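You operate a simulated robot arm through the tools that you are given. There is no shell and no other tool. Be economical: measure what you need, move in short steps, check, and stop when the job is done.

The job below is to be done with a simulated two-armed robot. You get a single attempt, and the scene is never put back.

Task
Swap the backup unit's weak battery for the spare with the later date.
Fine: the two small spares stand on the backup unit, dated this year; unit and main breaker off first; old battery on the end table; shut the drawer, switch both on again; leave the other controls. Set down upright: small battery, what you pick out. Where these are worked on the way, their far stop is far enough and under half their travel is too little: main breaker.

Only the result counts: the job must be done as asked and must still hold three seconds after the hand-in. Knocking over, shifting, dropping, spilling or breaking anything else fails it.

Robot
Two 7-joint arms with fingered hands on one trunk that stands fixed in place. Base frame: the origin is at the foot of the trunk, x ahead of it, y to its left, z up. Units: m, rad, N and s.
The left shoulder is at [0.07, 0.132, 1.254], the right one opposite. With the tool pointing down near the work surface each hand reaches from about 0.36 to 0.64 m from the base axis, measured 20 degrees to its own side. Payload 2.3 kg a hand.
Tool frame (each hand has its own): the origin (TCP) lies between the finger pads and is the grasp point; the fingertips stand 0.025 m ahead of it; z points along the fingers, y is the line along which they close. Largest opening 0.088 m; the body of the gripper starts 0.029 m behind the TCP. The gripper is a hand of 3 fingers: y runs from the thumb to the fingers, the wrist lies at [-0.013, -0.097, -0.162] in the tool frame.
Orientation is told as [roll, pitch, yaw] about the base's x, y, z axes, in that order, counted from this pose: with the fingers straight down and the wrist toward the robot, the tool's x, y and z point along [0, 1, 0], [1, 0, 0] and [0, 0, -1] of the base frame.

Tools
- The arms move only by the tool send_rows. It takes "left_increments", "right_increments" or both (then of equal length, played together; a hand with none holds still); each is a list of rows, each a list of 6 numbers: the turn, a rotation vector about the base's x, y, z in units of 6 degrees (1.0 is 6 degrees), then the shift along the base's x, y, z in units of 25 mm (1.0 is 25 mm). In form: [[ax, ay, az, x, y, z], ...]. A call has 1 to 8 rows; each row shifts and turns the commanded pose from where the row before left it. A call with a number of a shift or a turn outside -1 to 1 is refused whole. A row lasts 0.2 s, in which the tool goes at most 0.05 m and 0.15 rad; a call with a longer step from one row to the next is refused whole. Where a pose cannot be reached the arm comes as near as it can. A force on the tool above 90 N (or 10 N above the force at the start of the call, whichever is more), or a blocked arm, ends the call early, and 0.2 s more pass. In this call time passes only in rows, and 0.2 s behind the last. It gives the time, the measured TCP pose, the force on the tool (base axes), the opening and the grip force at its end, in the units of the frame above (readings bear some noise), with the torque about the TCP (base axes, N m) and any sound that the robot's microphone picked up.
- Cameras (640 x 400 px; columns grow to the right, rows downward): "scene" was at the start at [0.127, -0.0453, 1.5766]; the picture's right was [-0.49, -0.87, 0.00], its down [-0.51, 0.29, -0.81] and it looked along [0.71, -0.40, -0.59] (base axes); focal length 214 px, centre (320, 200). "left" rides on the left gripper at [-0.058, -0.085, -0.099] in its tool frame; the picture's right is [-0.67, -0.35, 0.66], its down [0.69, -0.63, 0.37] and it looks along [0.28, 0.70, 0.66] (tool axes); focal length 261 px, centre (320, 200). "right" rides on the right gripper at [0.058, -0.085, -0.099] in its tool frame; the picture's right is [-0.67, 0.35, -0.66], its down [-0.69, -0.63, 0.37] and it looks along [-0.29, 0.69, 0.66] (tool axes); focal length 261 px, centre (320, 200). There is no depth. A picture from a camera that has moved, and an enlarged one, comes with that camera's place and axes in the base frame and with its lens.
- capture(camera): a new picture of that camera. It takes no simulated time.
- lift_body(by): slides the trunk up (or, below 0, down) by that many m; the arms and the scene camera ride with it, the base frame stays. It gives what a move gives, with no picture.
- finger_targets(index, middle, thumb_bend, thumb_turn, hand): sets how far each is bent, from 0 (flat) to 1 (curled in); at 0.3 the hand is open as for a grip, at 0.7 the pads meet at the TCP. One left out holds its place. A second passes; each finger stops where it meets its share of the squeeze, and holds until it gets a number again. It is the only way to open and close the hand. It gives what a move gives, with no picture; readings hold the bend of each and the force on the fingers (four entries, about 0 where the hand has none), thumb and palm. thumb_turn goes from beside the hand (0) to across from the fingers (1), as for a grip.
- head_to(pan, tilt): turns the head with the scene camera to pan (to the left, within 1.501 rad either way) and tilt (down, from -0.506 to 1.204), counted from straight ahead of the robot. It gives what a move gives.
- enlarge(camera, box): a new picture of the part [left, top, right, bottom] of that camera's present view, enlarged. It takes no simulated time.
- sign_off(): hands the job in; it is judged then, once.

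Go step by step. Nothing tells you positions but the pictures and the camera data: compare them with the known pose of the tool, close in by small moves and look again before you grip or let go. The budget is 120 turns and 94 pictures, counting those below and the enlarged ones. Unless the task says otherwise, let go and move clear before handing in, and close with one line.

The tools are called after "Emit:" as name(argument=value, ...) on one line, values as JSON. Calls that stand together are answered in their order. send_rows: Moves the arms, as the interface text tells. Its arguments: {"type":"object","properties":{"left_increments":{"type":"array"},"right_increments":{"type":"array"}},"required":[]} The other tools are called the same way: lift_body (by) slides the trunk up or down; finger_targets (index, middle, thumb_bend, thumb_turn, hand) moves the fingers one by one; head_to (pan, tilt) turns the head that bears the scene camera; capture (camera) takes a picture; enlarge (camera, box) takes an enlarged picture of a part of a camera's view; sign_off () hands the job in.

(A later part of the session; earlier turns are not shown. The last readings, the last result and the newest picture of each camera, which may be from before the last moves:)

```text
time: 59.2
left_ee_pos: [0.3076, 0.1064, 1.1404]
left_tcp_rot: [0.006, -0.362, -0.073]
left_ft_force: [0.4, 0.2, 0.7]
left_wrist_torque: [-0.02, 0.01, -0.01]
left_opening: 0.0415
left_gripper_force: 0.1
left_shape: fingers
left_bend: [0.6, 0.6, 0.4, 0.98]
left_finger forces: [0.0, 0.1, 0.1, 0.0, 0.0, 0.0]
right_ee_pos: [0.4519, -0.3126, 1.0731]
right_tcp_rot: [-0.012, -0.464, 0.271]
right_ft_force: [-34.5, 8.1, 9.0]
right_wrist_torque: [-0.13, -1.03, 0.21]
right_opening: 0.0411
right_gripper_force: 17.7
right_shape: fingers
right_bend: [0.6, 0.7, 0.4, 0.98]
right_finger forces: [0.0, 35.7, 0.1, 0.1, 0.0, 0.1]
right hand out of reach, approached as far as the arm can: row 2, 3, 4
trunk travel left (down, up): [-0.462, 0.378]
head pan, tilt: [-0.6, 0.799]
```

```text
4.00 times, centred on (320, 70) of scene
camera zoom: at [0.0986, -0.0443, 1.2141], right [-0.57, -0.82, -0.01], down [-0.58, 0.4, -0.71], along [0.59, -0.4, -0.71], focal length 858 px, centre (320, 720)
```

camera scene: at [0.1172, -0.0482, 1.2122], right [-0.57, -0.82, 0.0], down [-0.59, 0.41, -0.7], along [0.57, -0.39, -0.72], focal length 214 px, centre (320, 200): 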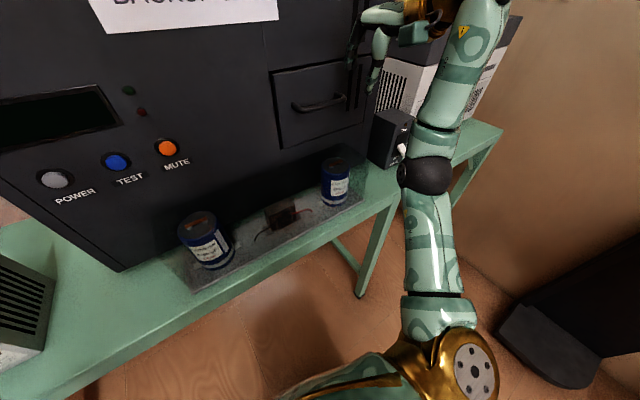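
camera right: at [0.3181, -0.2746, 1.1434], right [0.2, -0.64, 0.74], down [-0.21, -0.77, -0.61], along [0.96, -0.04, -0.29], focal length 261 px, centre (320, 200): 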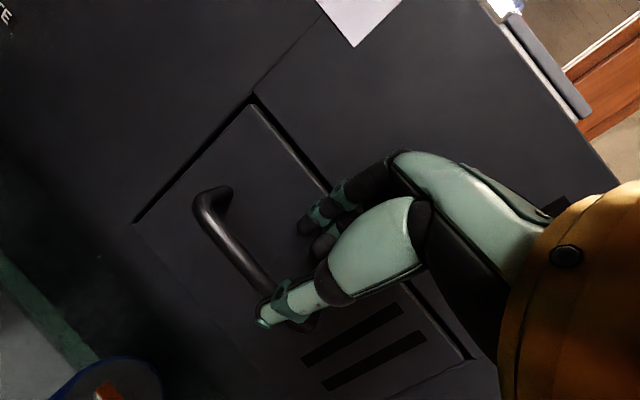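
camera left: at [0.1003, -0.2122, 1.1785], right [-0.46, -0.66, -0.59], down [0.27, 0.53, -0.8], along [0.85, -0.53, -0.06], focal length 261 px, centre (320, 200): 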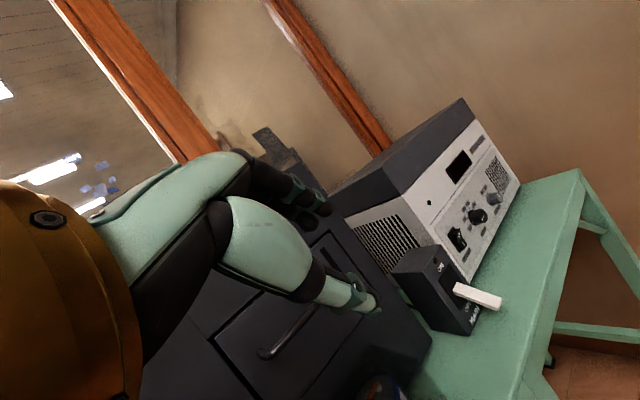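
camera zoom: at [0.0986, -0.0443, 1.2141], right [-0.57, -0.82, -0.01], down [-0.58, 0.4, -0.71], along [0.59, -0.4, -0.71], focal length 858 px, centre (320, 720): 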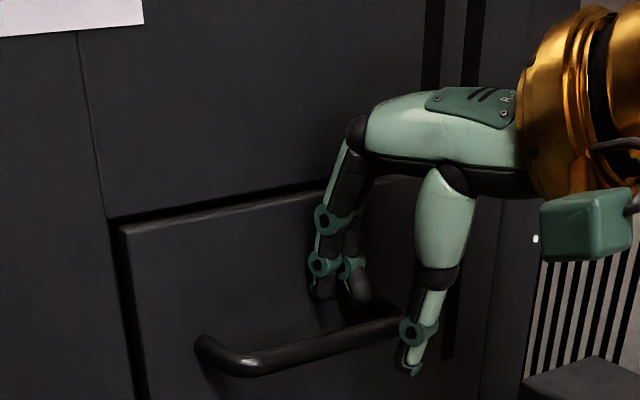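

The arm's minimum reach is in the way; a lower trunk will give room. I lift the hand 0.15 m, lower the trunk 0.17 m, and come back to this spot.

Emit:
send_rows(right_increments=[[0, 0, 0, -0.5, 0.2, 0.3], [0, 0, 0, -0.5, 0.2, 1], [0, 0, 0, 0, 0, 1], [0, 0, 0, 0, 0, 1], [0, 0, 0, 0, 0, 1], [0, 0, 0, 0, 0, 1], [0, 0, 0, 0, 0, 1], [0, 0, 0, 0, 0, 1]], left_increments=[[0, 0, 0, 0, 0, 1], [0, 0, 0, 0, 0, 1], [0, 0, 0, 0, 0, 1], [0, 0, 0, 0, 0, 1], [0, 0, 0, 0, 0, 1], [0, 0, 0, 0, 0, 1], [0, 0, 0, 0, 0, 0], [0, 0, 0, 0, 0, 0]])

Emit:
lift_body(by=-0.17)

Emit:
head_to(pan=-0.6, tilt=0.3)

Emit:
capture(camera="scene")

```text
time: 61.0
left_ee_pos: [0.3139, 0.0991, 1.2121]
left_tcp_rot: [0.007, -0.352, -0.072]
left_ft_force: [0.1, 0.7, -0.3]
left_wrist_torque: [0.0, 0.0, -0.01]
left_opening: 0.0415
left_gripper_force: 0.0
left_shape: fingers
left_bend: [0.6, 0.6, 0.4, 0.98]
left_finger forces: [0.1, 0.0, 0.0, 0.1, 0.1, 0.0]
left hand out of reach, approached as far as the arm can: row 3, 4, 5, 6
right_ee_pos: [0.451, -0.3118, 1.1231]
right_tcp_rot: [-0.002, -0.454, 0.265]
right_ft_force: [-10.3, -0.7, -2.2]
right_wrist_torque: [0.02, -0.17, -0.02]
right_opening: 0.0411
right_gripper_force: 4.9
right_shape: fingers
right_bend: [0.6, 0.66, 0.4, 0.98]
right_finger forces: [0.1, 10.2, 0.0, 0.0, 0.0, 0.0]
right hand out of reach, approached as far as the arm can: row 1, 4, 5, 6, 7, 8
trunk travel left (down, up): [-0.462, 0.378]
head pan, tilt: [-0.6, 0.799]
```

```text
time: 62.3
left_ee_pos: [0.3128, 0.1024, 1.0814]
left_tcp_rot: [0.004, -0.353, -0.07]
left_ft_force: [0.2, 0.9, 0.1]
left_wrist_torque: [0.02, 0.04, 0.0]
left_opening: 0.0415
left_gripper_force: 0.1
left_shape: fingers
left_bend: [0.6, 0.6, 0.4, 0.98]
left_finger forces: [0.0, 0.0, 0.0, 0.1, 0.0, 0.0]
right_ee_pos: [0.4492, -0.3063, 1.0112]
right_tcp_rot: [-0.008, -0.514, 0.267]
right_ft_force: [3.4, -7.9, 49.2]
right_wrist_torque: [0.66, 0.61, -0.38]
right_opening: 0.0435
right_gripper_force: 44.8
right_shape: fingers
right_bend: [0.54, 0.7, 0.4, 0.98]
right_finger forces: [66.9, 23.1, 0.0, 0.1, 0.1, 0.0]
trunk travel left (down, up): [-0.333, 0.507]
head pan, tilt: [-0.6, 0.799]
stopped: the force on the tool passed its limit at 110 N (the readings are from after the stop); the commanded pose is now the measured one
```

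```text
time: 63.2
left_ee_pos: [0.3095, 0.1036, 1.084]
left_tcp_rot: [0.003, -0.356, -0.07]
left_ft_force: [-0.9, -0.2, 0.9]
left_wrist_torque: [0.0, 0.02, -0.02]
left_opening: 0.0414
left_gripper_force: 0.2
left_shape: fingers
left_bend: [0.6, 0.6, 0.4, 0.98]
left_finger forces: [0.0, 0.0, 0.0, 0.1, 0.0, 0.0]
right_ee_pos: [0.4462, -0.3065, 1.0105]
right_tcp_rot: [-0.011, -0.512, 0.265]
right_ft_force: [3.9, -8.9, 54.3]
right_wrist_torque: [0.72, 0.62, -0.42]
right_opening: 0.0439
right_gripper_force: 48.3
right_shape: fingers
right_bend: [0.53, 0.69, 0.4, 0.98]
right_finger forces: [71.9, 24.1, 0.0, 0.0, 0.1, 0.0]
trunk travel left (down, up): [-0.333, 0.507]
head pan, tilt: [-0.6, 0.3]
```

```text
37 pictures are left
camera scene: at [0.1184, -0.0515, 1.129], right [-0.57, -0.82, 0.0], down [-0.24, 0.16, -0.96], along [0.79, -0.54, -0.29], focal length 214 px, centre (320, 200)
```

scene: 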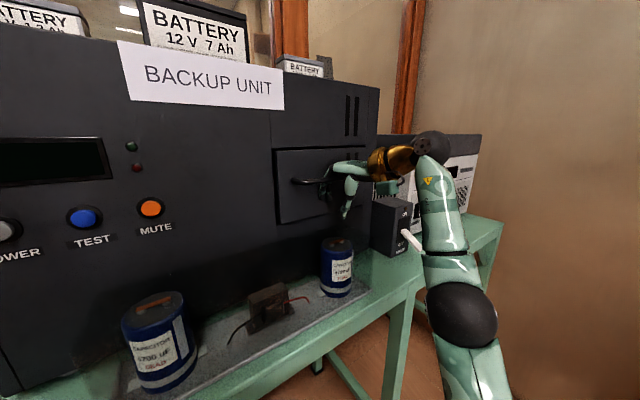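

The trunk descended with the hand (my mistake to chain those). I zoom in to see how the fingers sit at the handle.

Emit:
enlarge(camera="scene", box=[260, 130, 420, 230])

Emit:
capture(camera="right")

```text
4.00 times, centred on (340, 180) of scene
camera zoom: at [0.1184, -0.0515, 1.129], right [-0.57, -0.82, 0.0], down [-0.24, 0.16, -0.96], along [0.79, -0.54, -0.29], focal length 858 px, centre (240, 280)
```

zoom: 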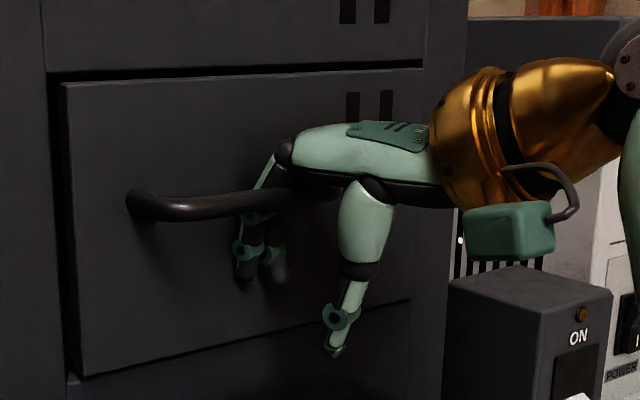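

```text
35 pictures are left
camera right: at [0.3136, -0.2816, 1.0555], right [0.15, -0.64, 0.75], down [-0.18, -0.76, -0.62], along [0.97, -0.04, -0.23], focal length 261 px, centre (320, 200)
```

right: 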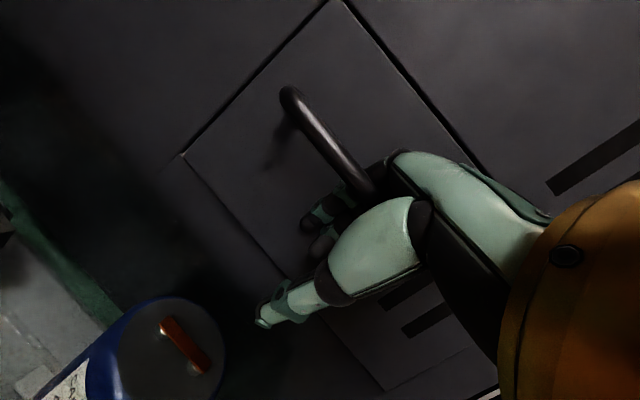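

The fingers are properly hooked behind the bar, the palm just rests on it. I lift 12 mm to relieve and start pulling.

Emit:
send_rows(right_increments=[[0, 0, 0, -0.1, 0, 0.5], [0, 0, 0, -0.5, 0, 0], [0, 0, 0, -0.6, 0, 0], [0, 0, 0, -0.6, 0, 0]])

```text
time: 64.2
left_ee_pos: [0.3091, 0.1042, 1.0833]
left_tcp_rot: [0.005, -0.357, -0.07]
left_ft_force: [-0.8, -0.3, -0.4]
left_wrist_torque: [-0.01, 0.02, 0.01]
left_opening: 0.0413
left_gripper_force: 0.1
left_shape: fingers
left_bend: [0.6, 0.6, 0.4, 0.98]
left_finger forces: [0.1, 0.0, 0.0, 0.0, 0.0, 0.1]
right_ee_pos: [0.4018, -0.307, 1.0108]
right_tcp_rot: [-0.013, -0.513, 0.264]
right_ft_force: [0.8, -7.7, 55.2]
right_wrist_torque: [0.64, 0.45, -0.44]
right_opening: 0.0436
right_gripper_force: 48.6
right_shape: fingers
right_bend: [0.53, 0.69, 0.4, 0.98]
right_finger forces: [70.7, 27.4, 0.0, 0.0, 0.0, 0.0]
right hand out of reach, approached as far as the arm can: row 1
trunk travel left (down, up): [-0.333, 0.507]
head pan, tilt: [-0.6, 0.3]
```

It slid 45 mm with the handle. I continue pulling.

Emit:
send_rows(right_increments=[[0, 0, 0, -0.6, 0, 0.1], [0, 0, 0, -0.6, 0, 0.1], [0, 0, 0, -0.6, 0, 0.1], [0, 0, 0, -0.6, 0, 0]])

Emit:
capture(camera="scene")

```text
time: 65.2
left_ee_pos: [0.3172, 0.1014, 1.0804]
left_tcp_rot: [0.007, -0.346, -0.072]
left_ft_force: [-0.6, 0.2, -0.1]
left_wrist_torque: [0.04, 0.01, -0.03]
left_opening: 0.0414
left_gripper_force: 0.0
left_shape: fingers
left_bend: [0.6, 0.6, 0.4, 0.98]
left_finger forces: [0.0, 0.0, 0.1, 0.0, 0.0, 0.0]
right_ee_pos: [0.3609, -0.3181, 1.0174]
right_tcp_rot: [-0.008, -0.486, 0.264]
right_ft_force: [0.5, 7.5, 0.7]
right_wrist_torque: [-0.19, 0.12, -0.02]
right_opening: 0.0462
right_gripper_force: 7.9
right_shape: fingers
right_bend: [0.54, 0.65, 0.4, 0.98]
right_finger forces: [8.2, 7.3, 0.0, 0.1, 0.1, 0.1]
right hand out of reach, approached as far as the arm can: row 3, 4
trunk travel left (down, up): [-0.333, 0.507]
head pan, tilt: [-0.6, 0.3]
```

```text
34 pictures are left
camera scene: at [0.127, -0.0523, 1.1275], right [-0.56, -0.83, 0.0], down [-0.24, 0.16, -0.96], along [0.79, -0.54, -0.29], focal length 214 px, centre (320, 200)
```

scene: 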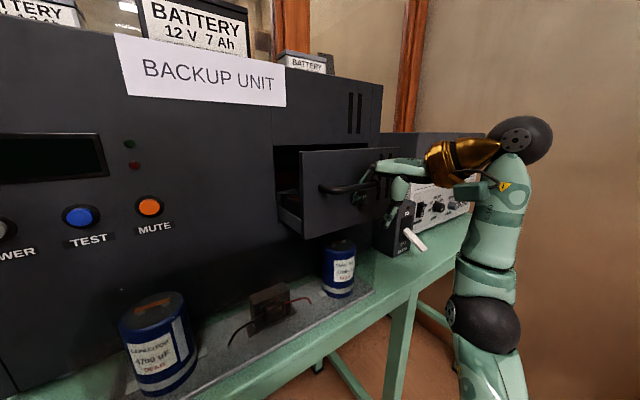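

The drawer is open ~80 mm. I lift the hand straight out from behind the bar.

Emit:
send_rows(right_increments=[[0, 0, 0, 0.15, 0, 0.5], [0, 0, 0, 0, 0, 1], [0, 0, 0, 0, 0, 1], [0, 0, 0, 0, 0, 0.6]])

Emit:
enlarge(camera="scene", box=[250, 110, 430, 222])

```text
time: 66.2
left_ee_pos: [0.3179, 0.0993, 1.0816]
left_tcp_rot: [0.007, -0.347, -0.072]
left_ft_force: [-0.7, -0.4, 0.1]
left_wrist_torque: [0.03, -0.01, -0.01]
left_opening: 0.0412
left_gripper_force: 0.0
left_shape: fingers
left_bend: [0.6, 0.6, 0.4, 0.98]
left_finger forces: [0.0, 0.1, 0.0, 0.1, 0.0, 0.0]
right_ee_pos: [0.3645, -0.3199, 1.0463]
right_tcp_rot: [-0.004, -0.492, 0.263]
right_ft_force: [-1.2, 0.1, 0.3]
right_wrist_torque: [-0.03, -0.01, 0.02]
right_opening: 0.0413
right_gripper_force: 0.2
right_shape: fingers
right_bend: [0.6, 0.6, 0.4, 0.98]
right_finger forces: [0.0, 0.4, 0.0, 0.0, 0.1, 0.1]
right hand out of reach, approached as far as the arm can: row 2, 3, 4
trunk travel left (down, up): [-0.333, 0.507]
head pan, tilt: [-0.6, 0.3]
```

```text
3.56 times, centred on (340, 166) of scene
camera zoom: at [0.1275, -0.0552, 1.1277], right [-0.57, -0.82, 0.0], down [-0.24, 0.17, -0.96], along [0.79, -0.54, -0.3], focal length 763 px, centre (249, 321)
```

zoom: 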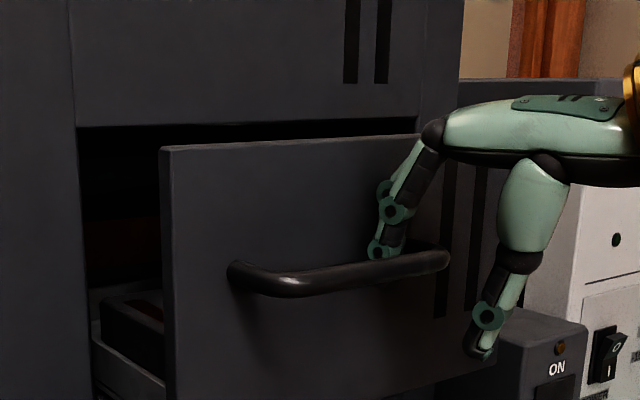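

The arm can't lift further here, so I raise the trunk, carrying the hand straight up, and look into the drawer.

Emit:
lift_body(by=0.3)

Emit:
head_to(pan=-0.5, tilt=0.9)

Emit:
capture(camera="scene")

Emit:
capture(camera="right")

```text
time: 69.2
left_ee_pos: [0.3186, 0.1002, 1.3817]
left_tcp_rot: [0.008, -0.348, -0.07]
left_ft_force: [0.0, 0.4, 0.5]
left_wrist_torque: [0.0, -0.02, 0.03]
left_opening: 0.0415
left_gripper_force: 0.0
left_shape: fingers
left_bend: [0.6, 0.6, 0.4, 0.98]
left_finger forces: [0.0, 0.1, 0.0, 0.0, 0.1, 0.0]
right_ee_pos: [0.3651, -0.3193, 1.3469]
right_tcp_rot: [-0.003, -0.494, 0.262]
right_ft_force: [0.5, -0.4, 0.4]
right_wrist_torque: [0.02, -0.01, -0.01]
right_opening: 0.0415
right_gripper_force: 0.1
right_shape: fingers
right_bend: [0.6, 0.6, 0.4, 0.98]
right_finger forces: [0.1, 0.1, 0.1, 0.0, 0.0, 0.1]
trunk travel left (down, up): [-0.633, 0.207]
head pan, tilt: [-0.6, 0.3]
```

```text
time: 70.2
left_ee_pos: [0.3174, 0.0989, 1.3826]
left_tcp_rot: [0.007, -0.347, -0.071]
left_ft_force: [-0.9, 0.1, -0.3]
left_wrist_torque: [0.01, 0.04, -0.05]
left_opening: 0.0414
left_gripper_force: 0.0
left_shape: fingers
left_bend: [0.6, 0.6, 0.4, 0.98]
left_finger forces: [0.0, 0.1, 0.0, 0.0, 0.1, 0.0]
right_ee_pos: [0.3651, -0.32, 1.3468]
right_tcp_rot: [-0.003, -0.493, 0.262]
right_ft_force: [0.6, 0.7, -0.5]
right_wrist_torque: [0.01, -0.03, 0.0]
right_opening: 0.0413
right_gripper_force: 0.1
right_shape: fingers
right_bend: [0.6, 0.6, 0.4, 0.98]
right_finger forces: [0.0, 0.0, 0.1, 0.0, 0.0, 0.0]
trunk travel left (down, up): [-0.633, 0.207]
head pan, tilt: [-0.499, 0.901]
```

```text
32 pictures are left
camera scene: at [0.1169, -0.0387, 1.3754], right [-0.48, -0.88, 0.0], down [-0.69, 0.38, -0.62], along [0.55, -0.3, -0.78], focal length 214 px, centre (320, 200)
```

scene: 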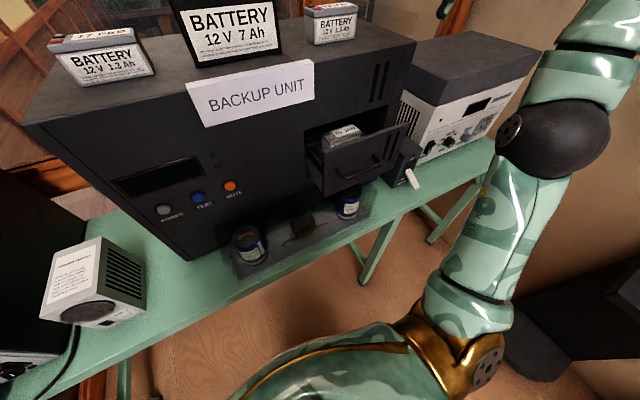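

```text
31 pictures are left
camera right: at [0.2328, -0.2946, 1.3952], right [0.17, -0.65, 0.74], down [-0.19, -0.76, -0.62], along [0.97, -0.04, -0.25], focal length 261 px, centre (320, 200)
```

right: 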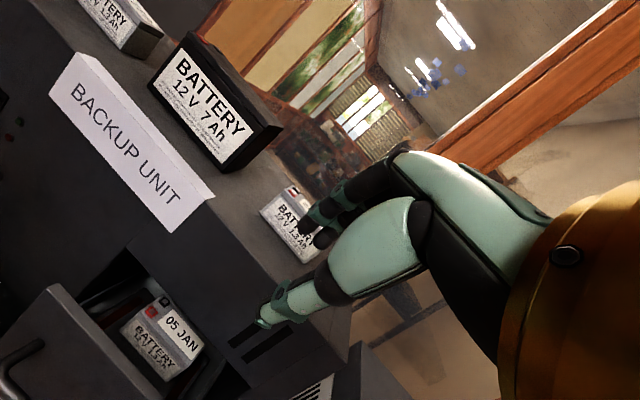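

The old battery (05 JAN) is visible in the drawer, terminals at the left, like the spares. I zoom to locate it and the MAY spare.

Emit:
enlarge(camera="scene", box=[280, 100, 440, 200])

Emit:
enlarge(camera="scene", box=[270, 0, 390, 75])

Emit:
enlarge(camera="right", box=[90, 150, 350, 400])

```text
4.00 times, centred on (360, 150) of scene
camera zoom: at [0.1169, -0.0387, 1.3754], right [-0.48, -0.88, 0.0], down [-0.69, 0.38, -0.62], along [0.55, -0.3, -0.78], focal length 858 px, centre (160, 400)
```

zoom: 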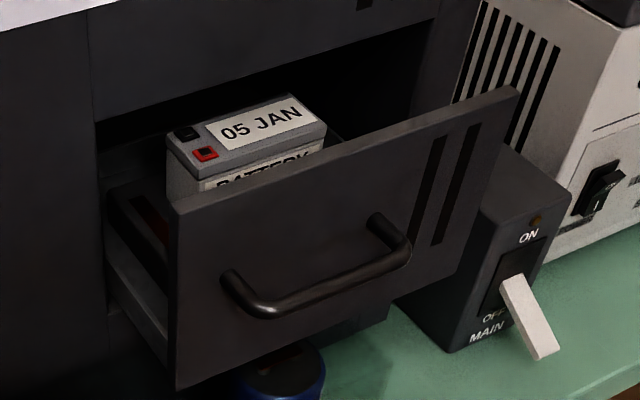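

```text
5.33 times, centred on (330, 38) of scene
camera zoom: at [0.1169, -0.0387, 1.3754], right [-0.48, -0.88, 0.0], down [-0.69, 0.38, -0.62], along [0.55, -0.3, -0.78], focal length 1144 px, centre (267, 1067)
```

zoom: 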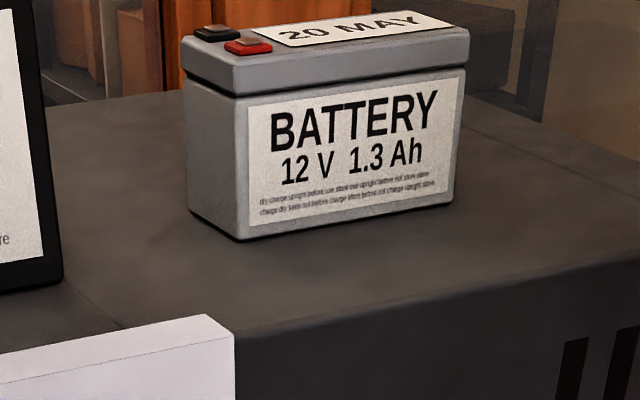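

```text
1.60 times, centred on (220, 275) of right
camera zoom: at [0.2328, -0.2946, 1.3952], right [0.17, -0.65, 0.74], down [-0.19, -0.76, -0.62], along [0.97, -0.04, -0.25], focal length 417 px, centre (480, 80)
```

zoom: 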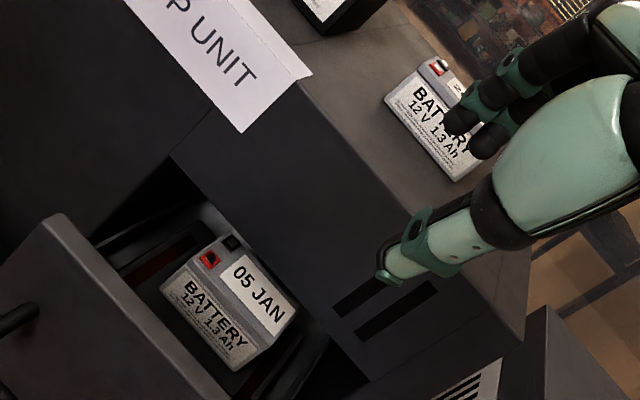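

Old battery's red terminal is at (0.492,-0.275,1.063), i.e. still mostly under the housing; drawer panel now at x≈0.402, top z≈1.112. I'll point the right hand straight down and hook the panel's top edge from inside to pull it further.

Emit:
send_rows(right_increments=[[-0.25, 0.95, -0.5, 0.2, 0.1, 0], [-0.25, 0.95, -0.5, 0.2, 0.1, 0], [-0.22, 0.95, -0.5, 0.2, 0.1, 0], [-0.2, 0.95, -0.5, 0.2, 0.1, 0], [-0.2, 0.75, -0.5, 0.2, 0.1, 0]])

Emit:
lift_body(by=-0.15)

```text
time: 71.5
left_ee_pos: [0.3187, 0.101, 1.3814]
left_tcp_rot: [0.005, -0.347, -0.071]
left_ft_force: [0.6, -0.3, 0.8]
left_wrist_torque: [-0.02, 0.01, 0.0]
left_opening: 0.0416
left_gripper_force: 0.1
left_shape: fingers
left_bend: [0.6, 0.6, 0.4, 0.98]
left_finger forces: [0.0, 0.0, 0.0, 0.0, 0.0, 0.0]
right_ee_pos: [0.3461, -0.3161, 1.3135]
right_tcp_rot: [-0.064, -0.172, 0.127]
right_ft_force: [0.0, -0.1, 0.2]
right_wrist_torque: [-0.02, 0.01, 0.04]
right_opening: 0.0416
right_gripper_force: 0.0
right_shape: fingers
right_bend: [0.6, 0.6, 0.4, 0.98]
right_finger forces: [0.0, 0.0, 0.0, 0.1, 0.0, 0.0]
right hand out of reach, approached as far as the arm can: row 1, 2, 3, 4, 5
trunk travel left (down, up): [-0.633, 0.207]
head pan, tilt: [-0.499, 0.901]
```

```text
time: 73.2
left_ee_pos: [0.3169, 0.1002, 1.2315]
left_tcp_rot: [0.007, -0.348, -0.071]
left_ft_force: [-0.6, 0.2, 0.8]
left_wrist_torque: [0.0, -0.01, 0.0]
left_opening: 0.0413
left_gripper_force: 0.1
left_shape: fingers
left_bend: [0.6, 0.6, 0.4, 0.98]
left_finger forces: [0.0, 0.1, 0.0, 0.0, 0.0, 0.0]
right_ee_pos: [0.3473, -0.3161, 1.164]
right_tcp_rot: [-0.062, -0.172, 0.125]
right_ft_force: [-0.1, 0.1, 0.5]
right_wrist_torque: [-0.03, 0.0, 0.01]
right_opening: 0.0415
right_gripper_force: 0.1
right_shape: fingers
right_bend: [0.6, 0.6, 0.4, 0.98]
right_finger forces: [0.0, 0.0, 0.0, 0.0, 0.0, 0.0]
trunk travel left (down, up): [-0.483, 0.357]
head pan, tilt: [-0.499, 0.901]
```

I now think tool-down works best with the shoulder well above the hand. I raise the trunk again and finish turning the hand down from there.

Emit:
lift_body(by=0.3)

Emit:
send_rows(right_increments=[[0.2, 0.4, -0.3, 0, 0, -1], [0.2, 0.4, -0.3, 0, 0, -1], [0.1, 0.4, -0.3, 0, 0, -1], [0.1, 0.4, -0.3, 0.2, 0.2, -1], [0, 0, 0, 0.3, 0.2, -1], [0, 0, 0, 0.3, 0.2, -1], [0, 0, 0, 0.3, 0, -1], [0, 0, 0, 0.3, 0, -1]])

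```text
time: 76.2
left_ee_pos: [0.3172, 0.1001, 1.5312]
left_tcp_rot: [0.007, -0.348, -0.071]
left_ft_force: [0.1, -0.3, -0.7]
left_wrist_torque: [0.02, -0.01, -0.02]
left_opening: 0.0414
left_gripper_force: 0.1
left_shape: fingers
left_bend: [0.6, 0.6, 0.4, 0.98]
left_finger forces: [0.1, 0.0, 0.1, 0.0, 0.0, 0.0]
right_ee_pos: [0.3466, -0.3156, 1.4636]
right_tcp_rot: [-0.064, -0.172, 0.124]
right_ft_force: [-0.4, -0.8, -0.2]
right_wrist_torque: [0.01, -0.01, 0.0]
right_opening: 0.0412
right_gripper_force: 0.1
right_shape: fingers
right_bend: [0.6, 0.6, 0.4, 0.98]
right_finger forces: [0.0, 0.0, 0.0, 0.1, 0.0, 0.0]
trunk travel left (down, up): [-0.783, 0.057]
head pan, tilt: [-0.499, 0.901]
```

```text
time: 78.0
left_ee_pos: [0.3189, 0.0998, 1.5312]
left_tcp_rot: [0.007, -0.345, -0.072]
left_ft_force: [0.2, -0.3, 0.5]
left_wrist_torque: [-0.02, 0.01, 0.01]
left_opening: 0.0416
left_gripper_force: 0.0
left_shape: fingers
left_bend: [0.6, 0.6, 0.4, 0.98]
left_finger forces: [0.1, 0.1, 0.1, 0.1, 0.0, 0.0]
right_ee_pos: [0.4273, -0.3668, 1.3309]
right_tcp_rot: [0.011, -0.01, -0.007]
right_ft_force: [0.1, -0.8, 0.2]
right_wrist_torque: [0.01, 0.02, 0.0]
right_opening: 0.0413
right_gripper_force: 0.1
right_shape: fingers
right_bend: [0.6, 0.6, 0.4, 0.98]
right_finger forces: [0.0, 0.0, 0.1, 0.0, 0.1, 0.0]
right hand out of reach, approached as far as the arm can: row 1, 2, 3, 4, 5, 6, 7, 8
trunk travel left (down, up): [-0.783, 0.057]
head pan, tilt: [-0.499, 0.901]
```

I see the pattern: in this elbow-low posture the wrist must stay ~0.42–0.455 m from the shoulder, so vertical moves are best done with the trunk. I set the hand over the panel gap with the right relation, then will lower by trunk.

Emit:
send_rows(right_increments=[[0, 0, 0, -0.2, 0.4, 0.4], [0, 0, 0, -0.2, 0.6, 0.4], [0, 0, 0, -0.1, 0.6, 0.4], [0, 0, 0, 0, 0.6, 0.4], [0, 0, 0, 0, 0.5, 0.4]])

```text
time: 79.2
left_ee_pos: [0.3174, 0.0991, 1.5305]
left_tcp_rot: [0.007, -0.347, -0.072]
left_ft_force: [-0.5, -0.2, 0.1]
left_wrist_torque: [0.02, 0.02, 0.01]
left_opening: 0.0417
left_gripper_force: 0.0
left_shape: fingers
left_bend: [0.6, 0.6, 0.4, 0.98]
left_finger forces: [0.0, 0.0, 0.1, 0.1, 0.0, 0.0]
right_ee_pos: [0.4176, -0.3342, 1.3753]
right_tcp_rot: [0.01, -0.01, -0.008]
right_ft_force: [0.1, -0.2, 0.3]
right_wrist_torque: [0.01, 0.02, 0.02]
right_opening: 0.0414
right_gripper_force: 0.0
right_shape: fingers
right_bend: [0.6, 0.6, 0.4, 0.98]
right_finger forces: [0.1, 0.1, 0.1, 0.0, 0.0, 0.1]
right hand out of reach, approached as far as the arm can: row 1, 2, 3, 4, 5
trunk travel left (down, up): [-0.783, 0.057]
head pan, tilt: [-0.499, 0.901]
```

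Good relation. I lower the trunk 0.21 m (tips then just above the panel) and look.

Emit:
lift_body(by=-0.21)

Emit:
enlarge(camera="scene", box=[280, 30, 440, 130])

Emit:
capture(camera="right")

```text
time: 81.5
left_ee_pos: [0.3176, 0.0996, 1.3205]
left_tcp_rot: [0.008, -0.348, -0.07]
left_ft_force: [-0.7, 0.4, 0.3]
left_wrist_torque: [-0.03, -0.02, 0.01]
left_opening: 0.0414
left_gripper_force: 0.1
left_shape: fingers
left_bend: [0.6, 0.6, 0.4, 0.98]
left_finger forces: [0.1, 0.0, 0.0, 0.0, 0.1, 0.0]
right_ee_pos: [0.4186, -0.3327, 1.1645]
right_tcp_rot: [0.01, -0.008, -0.009]
right_ft_force: [-0.1, -0.1, -0.9]
right_wrist_torque: [0.03, -0.04, -0.03]
right_opening: 0.0414
right_gripper_force: 0.1
right_shape: fingers
right_bend: [0.6, 0.6, 0.4, 0.98]
right_finger forces: [0.0, 0.0, 0.0, 0.0, 0.0, 0.0]
trunk travel left (down, up): [-0.573, 0.267]
head pan, tilt: [-0.499, 0.901]
```

```text
4.00 times, centred on (360, 80) of scene
camera zoom: at [0.1169, -0.0386, 1.3154], right [-0.48, -0.88, 0.0], down [-0.69, 0.38, -0.62], along [0.55, -0.3, -0.78], focal length 858 px, centre (160, 680)
```

zoom: 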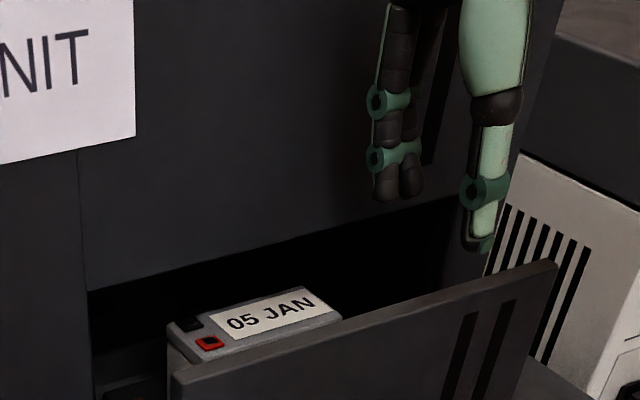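

```text
26 pictures are left
camera right: at [0.3334, -0.2762, 1.2649], right [0.34, -0.68, 0.65], down [-0.63, -0.68, -0.38], along [0.7, -0.28, -0.66], focal length 261 px, centre (320, 200)
```

right: 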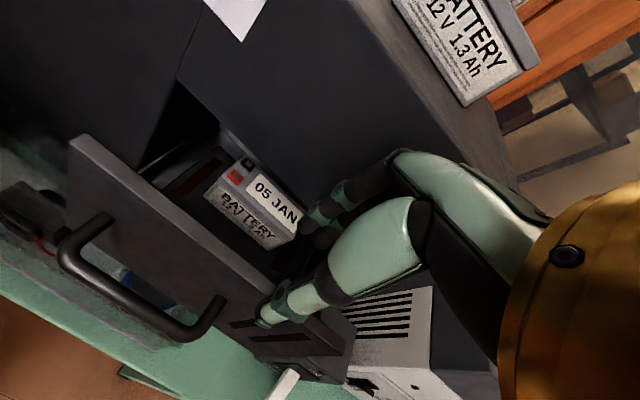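

Fingers (x≈0.44) sit behind the panel, thumb in front. I lower 0.055 m and pull.

Emit:
lift_body(by=-0.06)

Emit:
send_rows(right_increments=[[0, 0, 0, -0.6, 0, 0], [0, 0, 0, -0.6, 0, 0], [0, 0, 0, -0.6, 0, 0], [0, 0, 0, -0.6, 0, 0], [0, 0, 0, -0.6, 0, 0]])

```text
time: 82.5
left_ee_pos: [0.3181, 0.1001, 1.2609]
left_tcp_rot: [0.008, -0.347, -0.071]
left_ft_force: [-0.3, -0.1, 0.0]
left_wrist_torque: [0.03, -0.03, 0.04]
left_opening: 0.0416
left_gripper_force: 0.1
left_shape: fingers
left_bend: [0.6, 0.6, 0.4, 0.98]
left_finger forces: [0.1, 0.0, 0.0, 0.1, 0.0, 0.0]
right_ee_pos: [0.4181, -0.3334, 1.1048]
right_tcp_rot: [0.01, -0.011, -0.007]
right_ft_force: [0.4, -0.3, -0.2]
right_wrist_torque: [0.0, -0.04, 0.04]
right_opening: 0.0413
right_gripper_force: 0.0
right_shape: fingers
right_bend: [0.6, 0.6, 0.4, 0.98]
right_finger forces: [0.0, 0.0, 0.1, 0.0, 0.0, 0.0]
trunk travel left (down, up): [-0.513, 0.327]
head pan, tilt: [-0.499, 0.901]
```

```text
time: 83.7
left_ee_pos: [0.3176, 0.1005, 1.2601]
left_tcp_rot: [0.008, -0.347, -0.071]
left_ft_force: [-1.0, 0.5, 0.7]
left_wrist_torque: [-0.01, -0.03, 0.02]
left_opening: 0.0416
left_gripper_force: 0.1
left_shape: fingers
left_bend: [0.6, 0.6, 0.4, 0.98]
left_finger forces: [0.0, 0.1, 0.0, 0.0, 0.0, 0.0]
right_ee_pos: [0.358, -0.3545, 1.1264]
right_tcp_rot: [0.011, -0.01, -0.005]
right_ft_force: [1.1, 0.5, -0.2]
right_wrist_torque: [0.02, -0.06, 0.03]
right_opening: 0.0421
right_gripper_force: 1.1
right_shape: fingers
right_bend: [0.59, 0.59, 0.4, 0.98]
right_finger forces: [0.5, 0.5, 0.0, 0.1, 0.1, 0.1]
right hand out of reach, approached as far as the arm can: row 1, 2, 3, 4, 5
trunk travel left (down, up): [-0.513, 0.327]
head pan, tilt: [-0.499, 0.901]
```

It follows (light finger force). The hand is rising, so I lower the trunk 0.03 m and pull on.

Emit:
lift_body(by=-0.035)

Emit:
send_rows(right_increments=[[0, 0, 0, -0.6, 0, 0], [0, 0, 0, -0.6, 0, 0], [0, 0, 0, -0.5, 0, 0]])

Emit:
capture(camera="scene")

```text
time: 84.4
left_ee_pos: [0.3182, 0.1003, 1.2268]
left_tcp_rot: [0.007, -0.347, -0.072]
left_ft_force: [0.7, -0.2, 0.7]
left_wrist_torque: [0.0, -0.03, -0.02]
left_opening: 0.0412
left_gripper_force: 0.1
left_shape: fingers
left_bend: [0.6, 0.6, 0.4, 0.98]
left_finger forces: [0.1, 0.1, 0.0, 0.0, 0.0, 0.1]
right_ee_pos: [0.3574, -0.3539, 1.0919]
right_tcp_rot: [0.011, -0.007, -0.006]
right_ft_force: [0.5, -0.3, -0.1]
right_wrist_torque: [0.02, 0.02, 0.02]
right_opening: 0.0417
right_gripper_force: 0.1
right_shape: fingers
right_bend: [0.6, 0.6, 0.4, 0.98]
right_finger forces: [0.2, 0.2, 0.1, 0.0, 0.0, 0.0]
trunk travel left (down, up): [-0.478, 0.362]
head pan, tilt: [-0.499, 0.901]
```

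```text
time: 85.2
left_ee_pos: [0.3181, 0.101, 1.2254]
left_tcp_rot: [0.006, -0.348, -0.072]
left_ft_force: [0.4, -0.4, 0.0]
left_wrist_torque: [-0.01, 0.01, 0.01]
left_opening: 0.0413
left_gripper_force: 0.0
left_shape: fingers
left_bend: [0.6, 0.6, 0.4, 0.98]
left_finger forces: [0.1, 0.1, 0.1, 0.0, 0.0, 0.0]
right_ee_pos: [0.3203, -0.3634, 1.1008]
right_tcp_rot: [0.01, -0.009, -0.005]
right_ft_force: [0.8, -0.3, -0.6]
right_wrist_torque: [0.02, -0.02, -0.03]
right_opening: 0.0425
right_gripper_force: 0.2
right_shape: fingers
right_bend: [0.59, 0.59, 0.4, 0.98]
right_finger forces: [0.6, 0.6, 0.0, 0.1, 0.1, 0.0]
right hand out of reach, approached as far as the arm can: row 1, 2, 3
trunk travel left (down, up): [-0.478, 0.362]
head pan, tilt: [-0.499, 0.901]
```

```text
25 pictures are left
camera scene: at [0.117, -0.0386, 1.2204], right [-0.48, -0.88, 0.0], down [-0.69, 0.38, -0.62], along [0.55, -0.3, -0.78], focal length 214 px, centre (320, 200)
```

scene: 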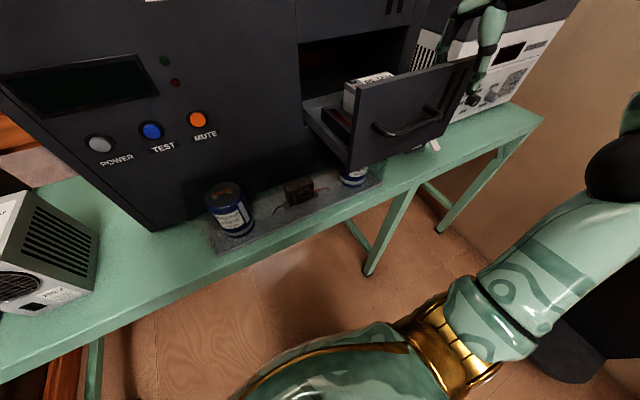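

The drawer is out ~0.17 m. I raise the trunk to free the hand, then set it over the old battery with a suitable opening.

Emit:
lift_body(by=0.28)

Emit:
finger_targets(hand="right", index=0.38, middle=0.38, thumb_bend=0.35)

Emit:
send_rows(right_increments=[[0, 0, 0, 0.6, 0.2, 0.2], [0, 0, 0, 0.8, 0.4, 0.3], [0, 0, 0, 0.8, 0.5, 0.2], [0, 0, 0, 0.8, 0.5, 0.1], [0, 0, 0, 0.6, 0.4, 0.1], [0, 0, 0, 0.3, 0.5, 0]])

Emit:
capture(camera="scene")

Emit:
capture(camera="right")

```text
time: 88.1
left_ee_pos: [0.3181, 0.0991, 1.5051]
left_tcp_rot: [0.007, -0.346, -0.073]
left_ft_force: [0.2, -0.1, 0.1]
left_wrist_torque: [-0.01, 0.0, -0.01]
left_opening: 0.0411
left_gripper_force: 0.0
left_shape: fingers
left_bend: [0.6, 0.6, 0.4, 0.98]
left_finger forces: [0.0, 0.0, 0.0, 0.0, 0.0, 0.1]
right_ee_pos: [0.3191, -0.364, 1.38]
right_tcp_rot: [0.01, -0.009, -0.003]
right_ft_force: [0.0, -0.3, -0.7]
right_wrist_torque: [0.02, -0.02, 0.02]
right_opening: 0.0415
right_gripper_force: 0.1
right_shape: fingers
right_bend: [0.6, 0.6, 0.4, 0.98]
right_finger forces: [0.0, 0.0, 0.0, 0.1, 0.1, 0.0]
trunk travel left (down, up): [-0.758, 0.082]
head pan, tilt: [-0.499, 0.901]
```

```text
time: 89.1
left_ee_pos: [0.3179, 0.1003, 1.5054]
left_tcp_rot: [0.009, -0.348, -0.072]
left_ft_force: [-0.2, -0.4, 1.1]
left_wrist_torque: [0.03, -0.02, 0.03]
left_opening: 0.0417
left_gripper_force: 0.0
left_shape: fingers
left_bend: [0.6, 0.6, 0.4, 0.98]
left_finger forces: [0.0, 0.0, 0.1, 0.0, 0.0, 0.1]
right_ee_pos: [0.3201, -0.3631, 1.381]
right_tcp_rot: [0.012, -0.008, -0.002]
right_ft_force: [-0.6, -0.4, 0.2]
right_wrist_torque: [-0.05, -0.02, 0.01]
right_opening: 0.071
right_gripper_force: 0.0
right_shape: fingers
right_bend: [0.38, 0.38, 0.35, 0.98]
right_finger forces: [0.1, 0.1, 0.0, 0.0, 0.1, 0.1]
trunk travel left (down, up): [-0.758, 0.082]
head pan, tilt: [-0.499, 0.901]
```

```text
time: 90.5
left_ee_pos: [0.3171, 0.1004, 1.5066]
left_tcp_rot: [0.007, -0.348, -0.072]
left_ft_force: [-0.3, 0.0, 0.2]
left_wrist_torque: [0.02, -0.02, 0.02]
left_opening: 0.0414
left_gripper_force: 0.1
left_shape: fingers
left_bend: [0.6, 0.6, 0.4, 0.98]
left_finger forces: [0.0, 0.0, 0.0, 0.0, 0.0, 0.0]
right_ee_pos: [0.3842, -0.3285, 1.3872]
right_tcp_rot: [0.012, -0.007, -0.002]
right_ft_force: [-0.2, 0.3, 0.2]
right_wrist_torque: [-0.01, -0.02, -0.01]
right_opening: 0.0708
right_gripper_force: 0.0
right_shape: fingers
right_bend: [0.38, 0.38, 0.35, 0.98]
right_finger forces: [0.0, 0.0, 0.0, 0.1, 0.0, 0.0]
right hand out of reach, approached as far as the arm can: row 3, 4, 5, 6
trunk travel left (down, up): [-0.758, 0.082]
head pan, tilt: [-0.499, 0.901]
```

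```text
24 pictures are left
camera scene: at [0.1167, -0.039, 1.5004], right [-0.48, -0.88, 0.0], down [-0.69, 0.38, -0.62], along [0.55, -0.3, -0.78], focal length 214 px, centre (320, 200)
```

scene: 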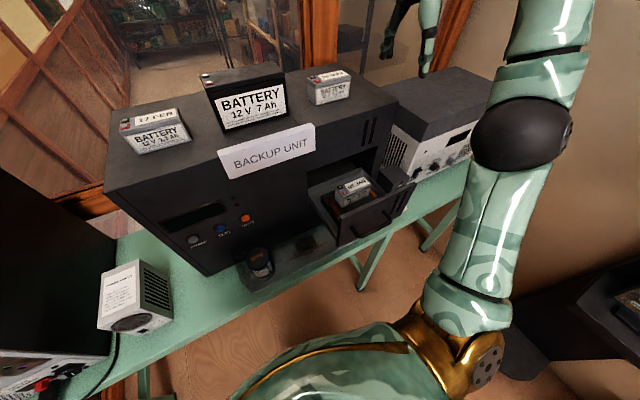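

```text
23 pictures are left
camera right: at [0.2987, -0.2718, 1.487], right [0.34, -0.68, 0.65], down [-0.63, -0.68, -0.38], along [0.7, -0.28, -0.66], focal length 261 px, centre (320, 200)
```

right: 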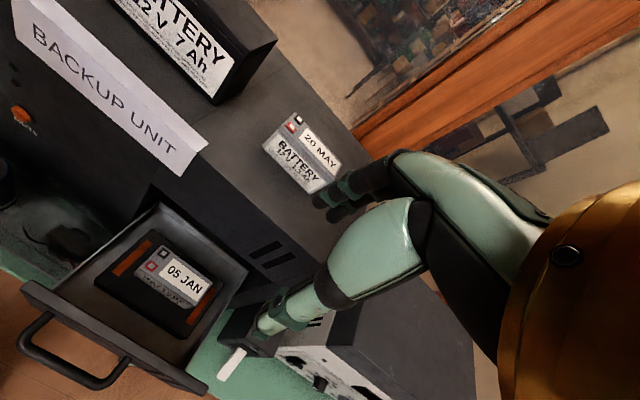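

Old battery top centre ≈(0.425,-0.312), top z≈1.063, aligned with the axes. I move above it.

Emit:
send_rows(right_increments=[[0, 0, 0, 0.4, 0.2, -0.4], [0, 0, 0, 0.5, 0.2, -0.4], [0, 0, 0, 0.5, 0.2, -0.3], [0, 0, 0, 0.24, 0.08, 0]])

```text
time: 91.5
left_ee_pos: [0.3179, 0.1009, 1.5057]
left_tcp_rot: [0.008, -0.347, -0.071]
left_ft_force: [-0.1, -0.5, -0.3]
left_wrist_torque: [0.01, -0.01, -0.01]
left_opening: 0.0417
left_gripper_force: 0.1
left_shape: fingers
left_bend: [0.6, 0.6, 0.4, 0.98]
left_finger forces: [0.0, 0.0, 0.1, 0.0, 0.1, 0.0]
right_ee_pos: [0.4235, -0.3322, 1.3581]
right_tcp_rot: [0.01, -0.008, -0.003]
right_ft_force: [0.2, 0.0, 0.2]
right_wrist_torque: [-0.02, -0.01, 0.0]
right_opening: 0.071
right_gripper_force: 0.0
right_shape: fingers
right_bend: [0.38, 0.38, 0.35, 0.98]
right_finger forces: [0.1, 0.0, 0.1, 0.0, 0.1, 0.0]
right hand out of reach, approached as far as the arm can: row 1, 2, 3
trunk travel left (down, up): [-0.758, 0.082]
head pan, tilt: [-0.499, 0.901]
```

Emit:
send_rows(right_increments=[[0, 0, 0, 0, 0.6, 0.2], [0, 0, 0, 0, 0.4, 0]])

```text
time: 92.1
left_ee_pos: [0.3163, 0.0997, 1.5043]
left_tcp_rot: [0.008, -0.345, -0.072]
left_ft_force: [-0.3, 0.4, 0.0]
left_wrist_torque: [-0.02, 0.0, 0.02]
left_opening: 0.0413
left_gripper_force: 0.0
left_shape: fingers
left_bend: [0.6, 0.6, 0.4, 0.98]
left_finger forces: [0.0, 0.0, 0.0, 0.0, 0.0, 0.0]
right_ee_pos: [0.4216, -0.3299, 1.3615]
right_tcp_rot: [0.011, -0.009, -0.001]
right_ft_force: [-0.9, 0.2, 0.0]
right_wrist_torque: [0.0, -0.03, 0.0]
right_opening: 0.0707
right_gripper_force: 0.0
right_shape: fingers
right_bend: [0.38, 0.38, 0.35, 0.98]
right_finger forces: [0.0, 0.0, 0.0, 0.1, 0.0, 0.0]
right hand out of reach, approached as far as the arm can: row 1, 2
trunk travel left (down, up): [-0.758, 0.082]
head pan, tilt: [-0.499, 0.901]
```

Slightly off-centre along the length (17 mm) but fine. I lower 0.26 m and check alignment.

Emit:
lift_body(by=-0.26)

Emit:
capture(camera="right")

Emit:
enlarge(camera="scene", box=[300, 30, 460, 130])

```text
time: 94.7
left_ee_pos: [0.3185, 0.0989, 1.2453]
left_tcp_rot: [0.007, -0.348, -0.071]
left_ft_force: [-0.5, -0.2, 0.2]
left_wrist_torque: [0.0, -0.02, -0.01]
left_opening: 0.0415
left_gripper_force: 0.1
left_shape: fingers
left_bend: [0.6, 0.6, 0.4, 0.98]
left_finger forces: [0.1, 0.0, 0.0, 0.0, 0.1, 0.1]
right_ee_pos: [0.4219, -0.3291, 1.1011]
right_tcp_rot: [0.012, -0.009, -0.001]
right_ft_force: [-0.1, -0.1, 0.5]
right_wrist_torque: [0.01, 0.0, -0.01]
right_opening: 0.0707
right_gripper_force: 0.1
right_shape: fingers
right_bend: [0.38, 0.38, 0.35, 0.98]
right_finger forces: [0.1, 0.0, 0.0, 0.1, 0.0, 0.0]
trunk travel left (down, up): [-0.498, 0.342]
head pan, tilt: [-0.499, 0.901]
```

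```text
22 pictures are left
camera right: at [0.3365, -0.2727, 1.2007], right [0.34, -0.68, 0.65], down [-0.63, -0.68, -0.38], along [0.7, -0.28, -0.66], focal length 261 px, centre (320, 200)
```

right: 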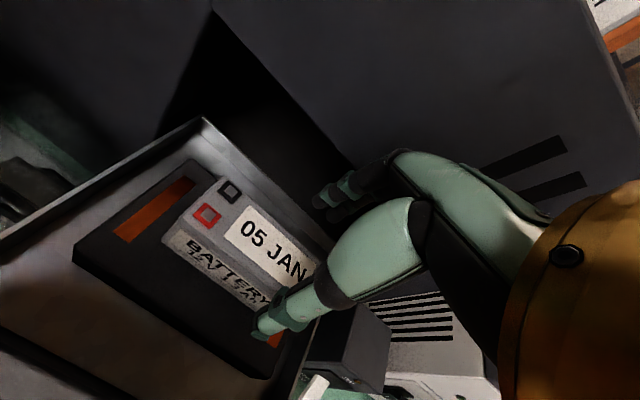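

```text
4.00 times, centred on (380, 80) of scene
camera zoom: at [0.1169, -0.0386, 1.2404], right [-0.48, -0.88, 0.0], down [-0.69, 0.38, -0.62], along [0.55, -0.3, -0.78], focal length 858 px, centre (80, 680)
```

zoom: 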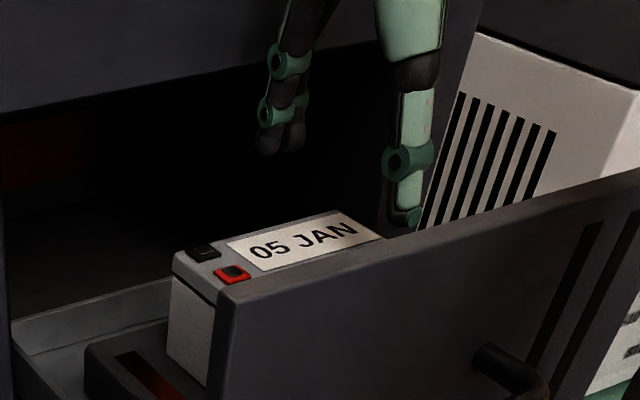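

Aligned. I lower 0.052 m and close the fingers.

Emit:
lift_body(by=-0.052)

Emit:
finger_targets(hand="right", index=0.7, middle=0.7, thumb_bend=0.7)

```text
time: 95.7
left_ee_pos: [0.3168, 0.0995, 1.1939]
left_tcp_rot: [0.007, -0.347, -0.07]
left_ft_force: [0.3, -0.3, -1.0]
left_wrist_torque: [-0.01, 0.02, 0.04]
left_opening: 0.0416
left_gripper_force: 0.0
left_shape: fingers
left_bend: [0.6, 0.6, 0.4, 0.98]
left_finger forces: [0.1, 0.0, 0.0, 0.0, 0.1, 0.1]
right_ee_pos: [0.4226, -0.3297, 1.0498]
right_tcp_rot: [0.009, -0.008, -0.001]
right_ft_force: [-0.3, -0.4, 0.6]
right_wrist_torque: [-0.01, -0.03, -0.02]
right_opening: 0.0708
right_gripper_force: 0.1
right_shape: fingers
right_bend: [0.38, 0.38, 0.35, 0.98]
right_finger forces: [0.0, 0.0, 0.1, 0.0, 0.0, 0.0]
trunk travel left (down, up): [-0.446, 0.394]
head pan, tilt: [-0.499, 0.901]
```

```text
time: 96.7
left_ee_pos: [0.3172, 0.1006, 1.1946]
left_tcp_rot: [0.007, -0.346, -0.071]
left_ft_force: [-0.6, -0.6, -0.5]
left_wrist_torque: [0.0, -0.02, -0.01]
left_opening: 0.0412
left_gripper_force: 0.0
left_shape: fingers
left_bend: [0.6, 0.6, 0.4, 0.98]
left_finger forces: [0.1, 0.0, 0.0, 0.1, 0.1, 0.0]
right_ee_pos: [0.4215, -0.3294, 1.0486]
right_tcp_rot: [0.011, -0.008, -0.002]
right_ft_force: [0.3, 0.3, 0.8]
right_wrist_torque: [-0.04, -0.17, 0.04]
right_opening: 0.036
right_gripper_force: 18.1
right_shape: fingers
right_bend: [0.56, 0.59, 0.53, 0.96]
right_finger forces: [9.6, 8.9, 0.0, 0.0, 17.7, 0.1]
trunk travel left (down, up): [-0.446, 0.394]
head pan, tilt: [-0.499, 0.901]
```

Gripped (18 N). I lift by the trunk and check it comes out cleanly.

Emit:
lift_body(by=0.12)

Emit:
capture(camera="scene")

```text
time: 98.2
left_ee_pos: [0.319, 0.0979, 1.3123]
left_tcp_rot: [0.006, -0.346, -0.072]
left_ft_force: [0.5, -0.1, -0.6]
left_wrist_torque: [0.0, -0.01, -0.02]
left_opening: 0.0412
left_gripper_force: 0.2
left_shape: fingers
left_bend: [0.6, 0.6, 0.4, 0.98]
left_finger forces: [0.1, 0.0, 0.0, 0.1, 0.1, 0.0]
right_ee_pos: [0.4229, -0.3311, 1.1676]
right_tcp_rot: [0.012, -0.007, -0.003]
right_ft_force: [0.7, -0.7, -5.4]
right_wrist_torque: [-0.05, 0.0, 0.01]
right_opening: 0.0358
right_gripper_force: 17.1
right_shape: fingers
right_bend: [0.56, 0.6, 0.53, 0.96]
right_finger forces: [9.1, 8.2, 0.0, 0.0, 17.0, 0.0]
trunk travel left (down, up): [-0.566, 0.274]
head pan, tilt: [-0.499, 0.901]
```

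```text
20 pictures are left
camera scene: at [0.1183, -0.0396, 1.3082], right [-0.48, -0.88, 0.0], down [-0.69, 0.38, -0.62], along [0.54, -0.3, -0.78], focal length 214 px, centre (320, 200)
```

scene: 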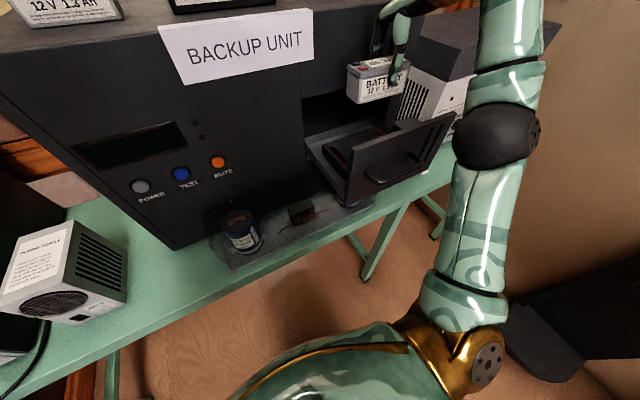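

The old battery is held level. Direct bench placement is blocked by the open drawer, so I'll park it on the unit's front top edge (between the 7 Ah and MAY batteries), fit the new one, shut the drawer, then put the old one on the table. Raise first.

Emit:
lift_body(by=0.21)

Emit:
send_rows(right_increments=[[0, 0, 0, 0.5, 0.5, -0.2], [0, 0, 0, 0.5, 0.5, -0.3], [0, 0, 0, 0.5, 0.5, -0.4], [0, 0, 0, 0.6, 0.5, -0.4], [0, 0, 0, 0.6, 0.5, -0.5], [0, 0, 0, 0.6, 0.5, -0.5], [0, 0, 0, 0.5, 0.4, -0.2]])

```text
time: 100.4
left_ee_pos: [0.3201, 0.0988, 1.5234]
left_tcp_rot: [0.007, -0.343, -0.071]
left_ft_force: [1.1, -0.3, -0.4]
left_wrist_torque: [-0.02, 0.0, 0.01]
left_opening: 0.0411
left_gripper_force: 0.0
left_shape: fingers
left_bend: [0.6, 0.6, 0.4, 0.98]
left_finger forces: [0.1, 0.0, 0.0, 0.1, 0.0, 0.0]
right_ee_pos: [0.4219, -0.3296, 1.3788]
right_tcp_rot: [0.012, -0.008, -0.001]
right_ft_force: [0.2, -0.2, -5.4]
right_wrist_torque: [-0.1, -0.03, 0.02]
right_opening: 0.036
right_gripper_force: 17.3
right_shape: fingers
right_bend: [0.56, 0.6, 0.53, 0.96]
right_finger forces: [9.1, 8.2, 0.0, 0.0, 17.0, 0.0]
trunk travel left (down, up): [-0.776, 0.064]
head pan, tilt: [-0.499, 0.901]
```

```text
time: 102.0
left_ee_pos: [0.321, 0.0983, 1.5239]
left_tcp_rot: [0.006, -0.349, -0.071]
left_ft_force: [0.0, -1.0, -1.3]
left_wrist_torque: [0.03, -0.01, 0.0]
left_opening: 0.0414
left_gripper_force: 0.0
left_shape: fingers
left_bend: [0.6, 0.6, 0.4, 0.98]
left_finger forces: [0.0, 0.0, 0.1, 0.1, 0.0, 0.0]
right_ee_pos: [0.4778, -0.3315, 1.3214]
right_tcp_rot: [0.012, -0.007, -0.002]
right_ft_force: [0.2, -0.1, -5.9]
right_wrist_torque: [-0.11, 0.02, 0.02]
right_opening: 0.0359
right_gripper_force: 17.6
right_shape: fingers
right_bend: [0.56, 0.6, 0.53, 0.95]
right_finger forces: [9.1, 8.1, 0.0, 0.0, 17.0, 0.0]
right hand out of reach, approached as far as the arm can: row 1, 2, 3, 4, 5, 6, 7
trunk travel left (down, up): [-0.776, 0.064]
head pan, tilt: [-0.499, 0.901]
```

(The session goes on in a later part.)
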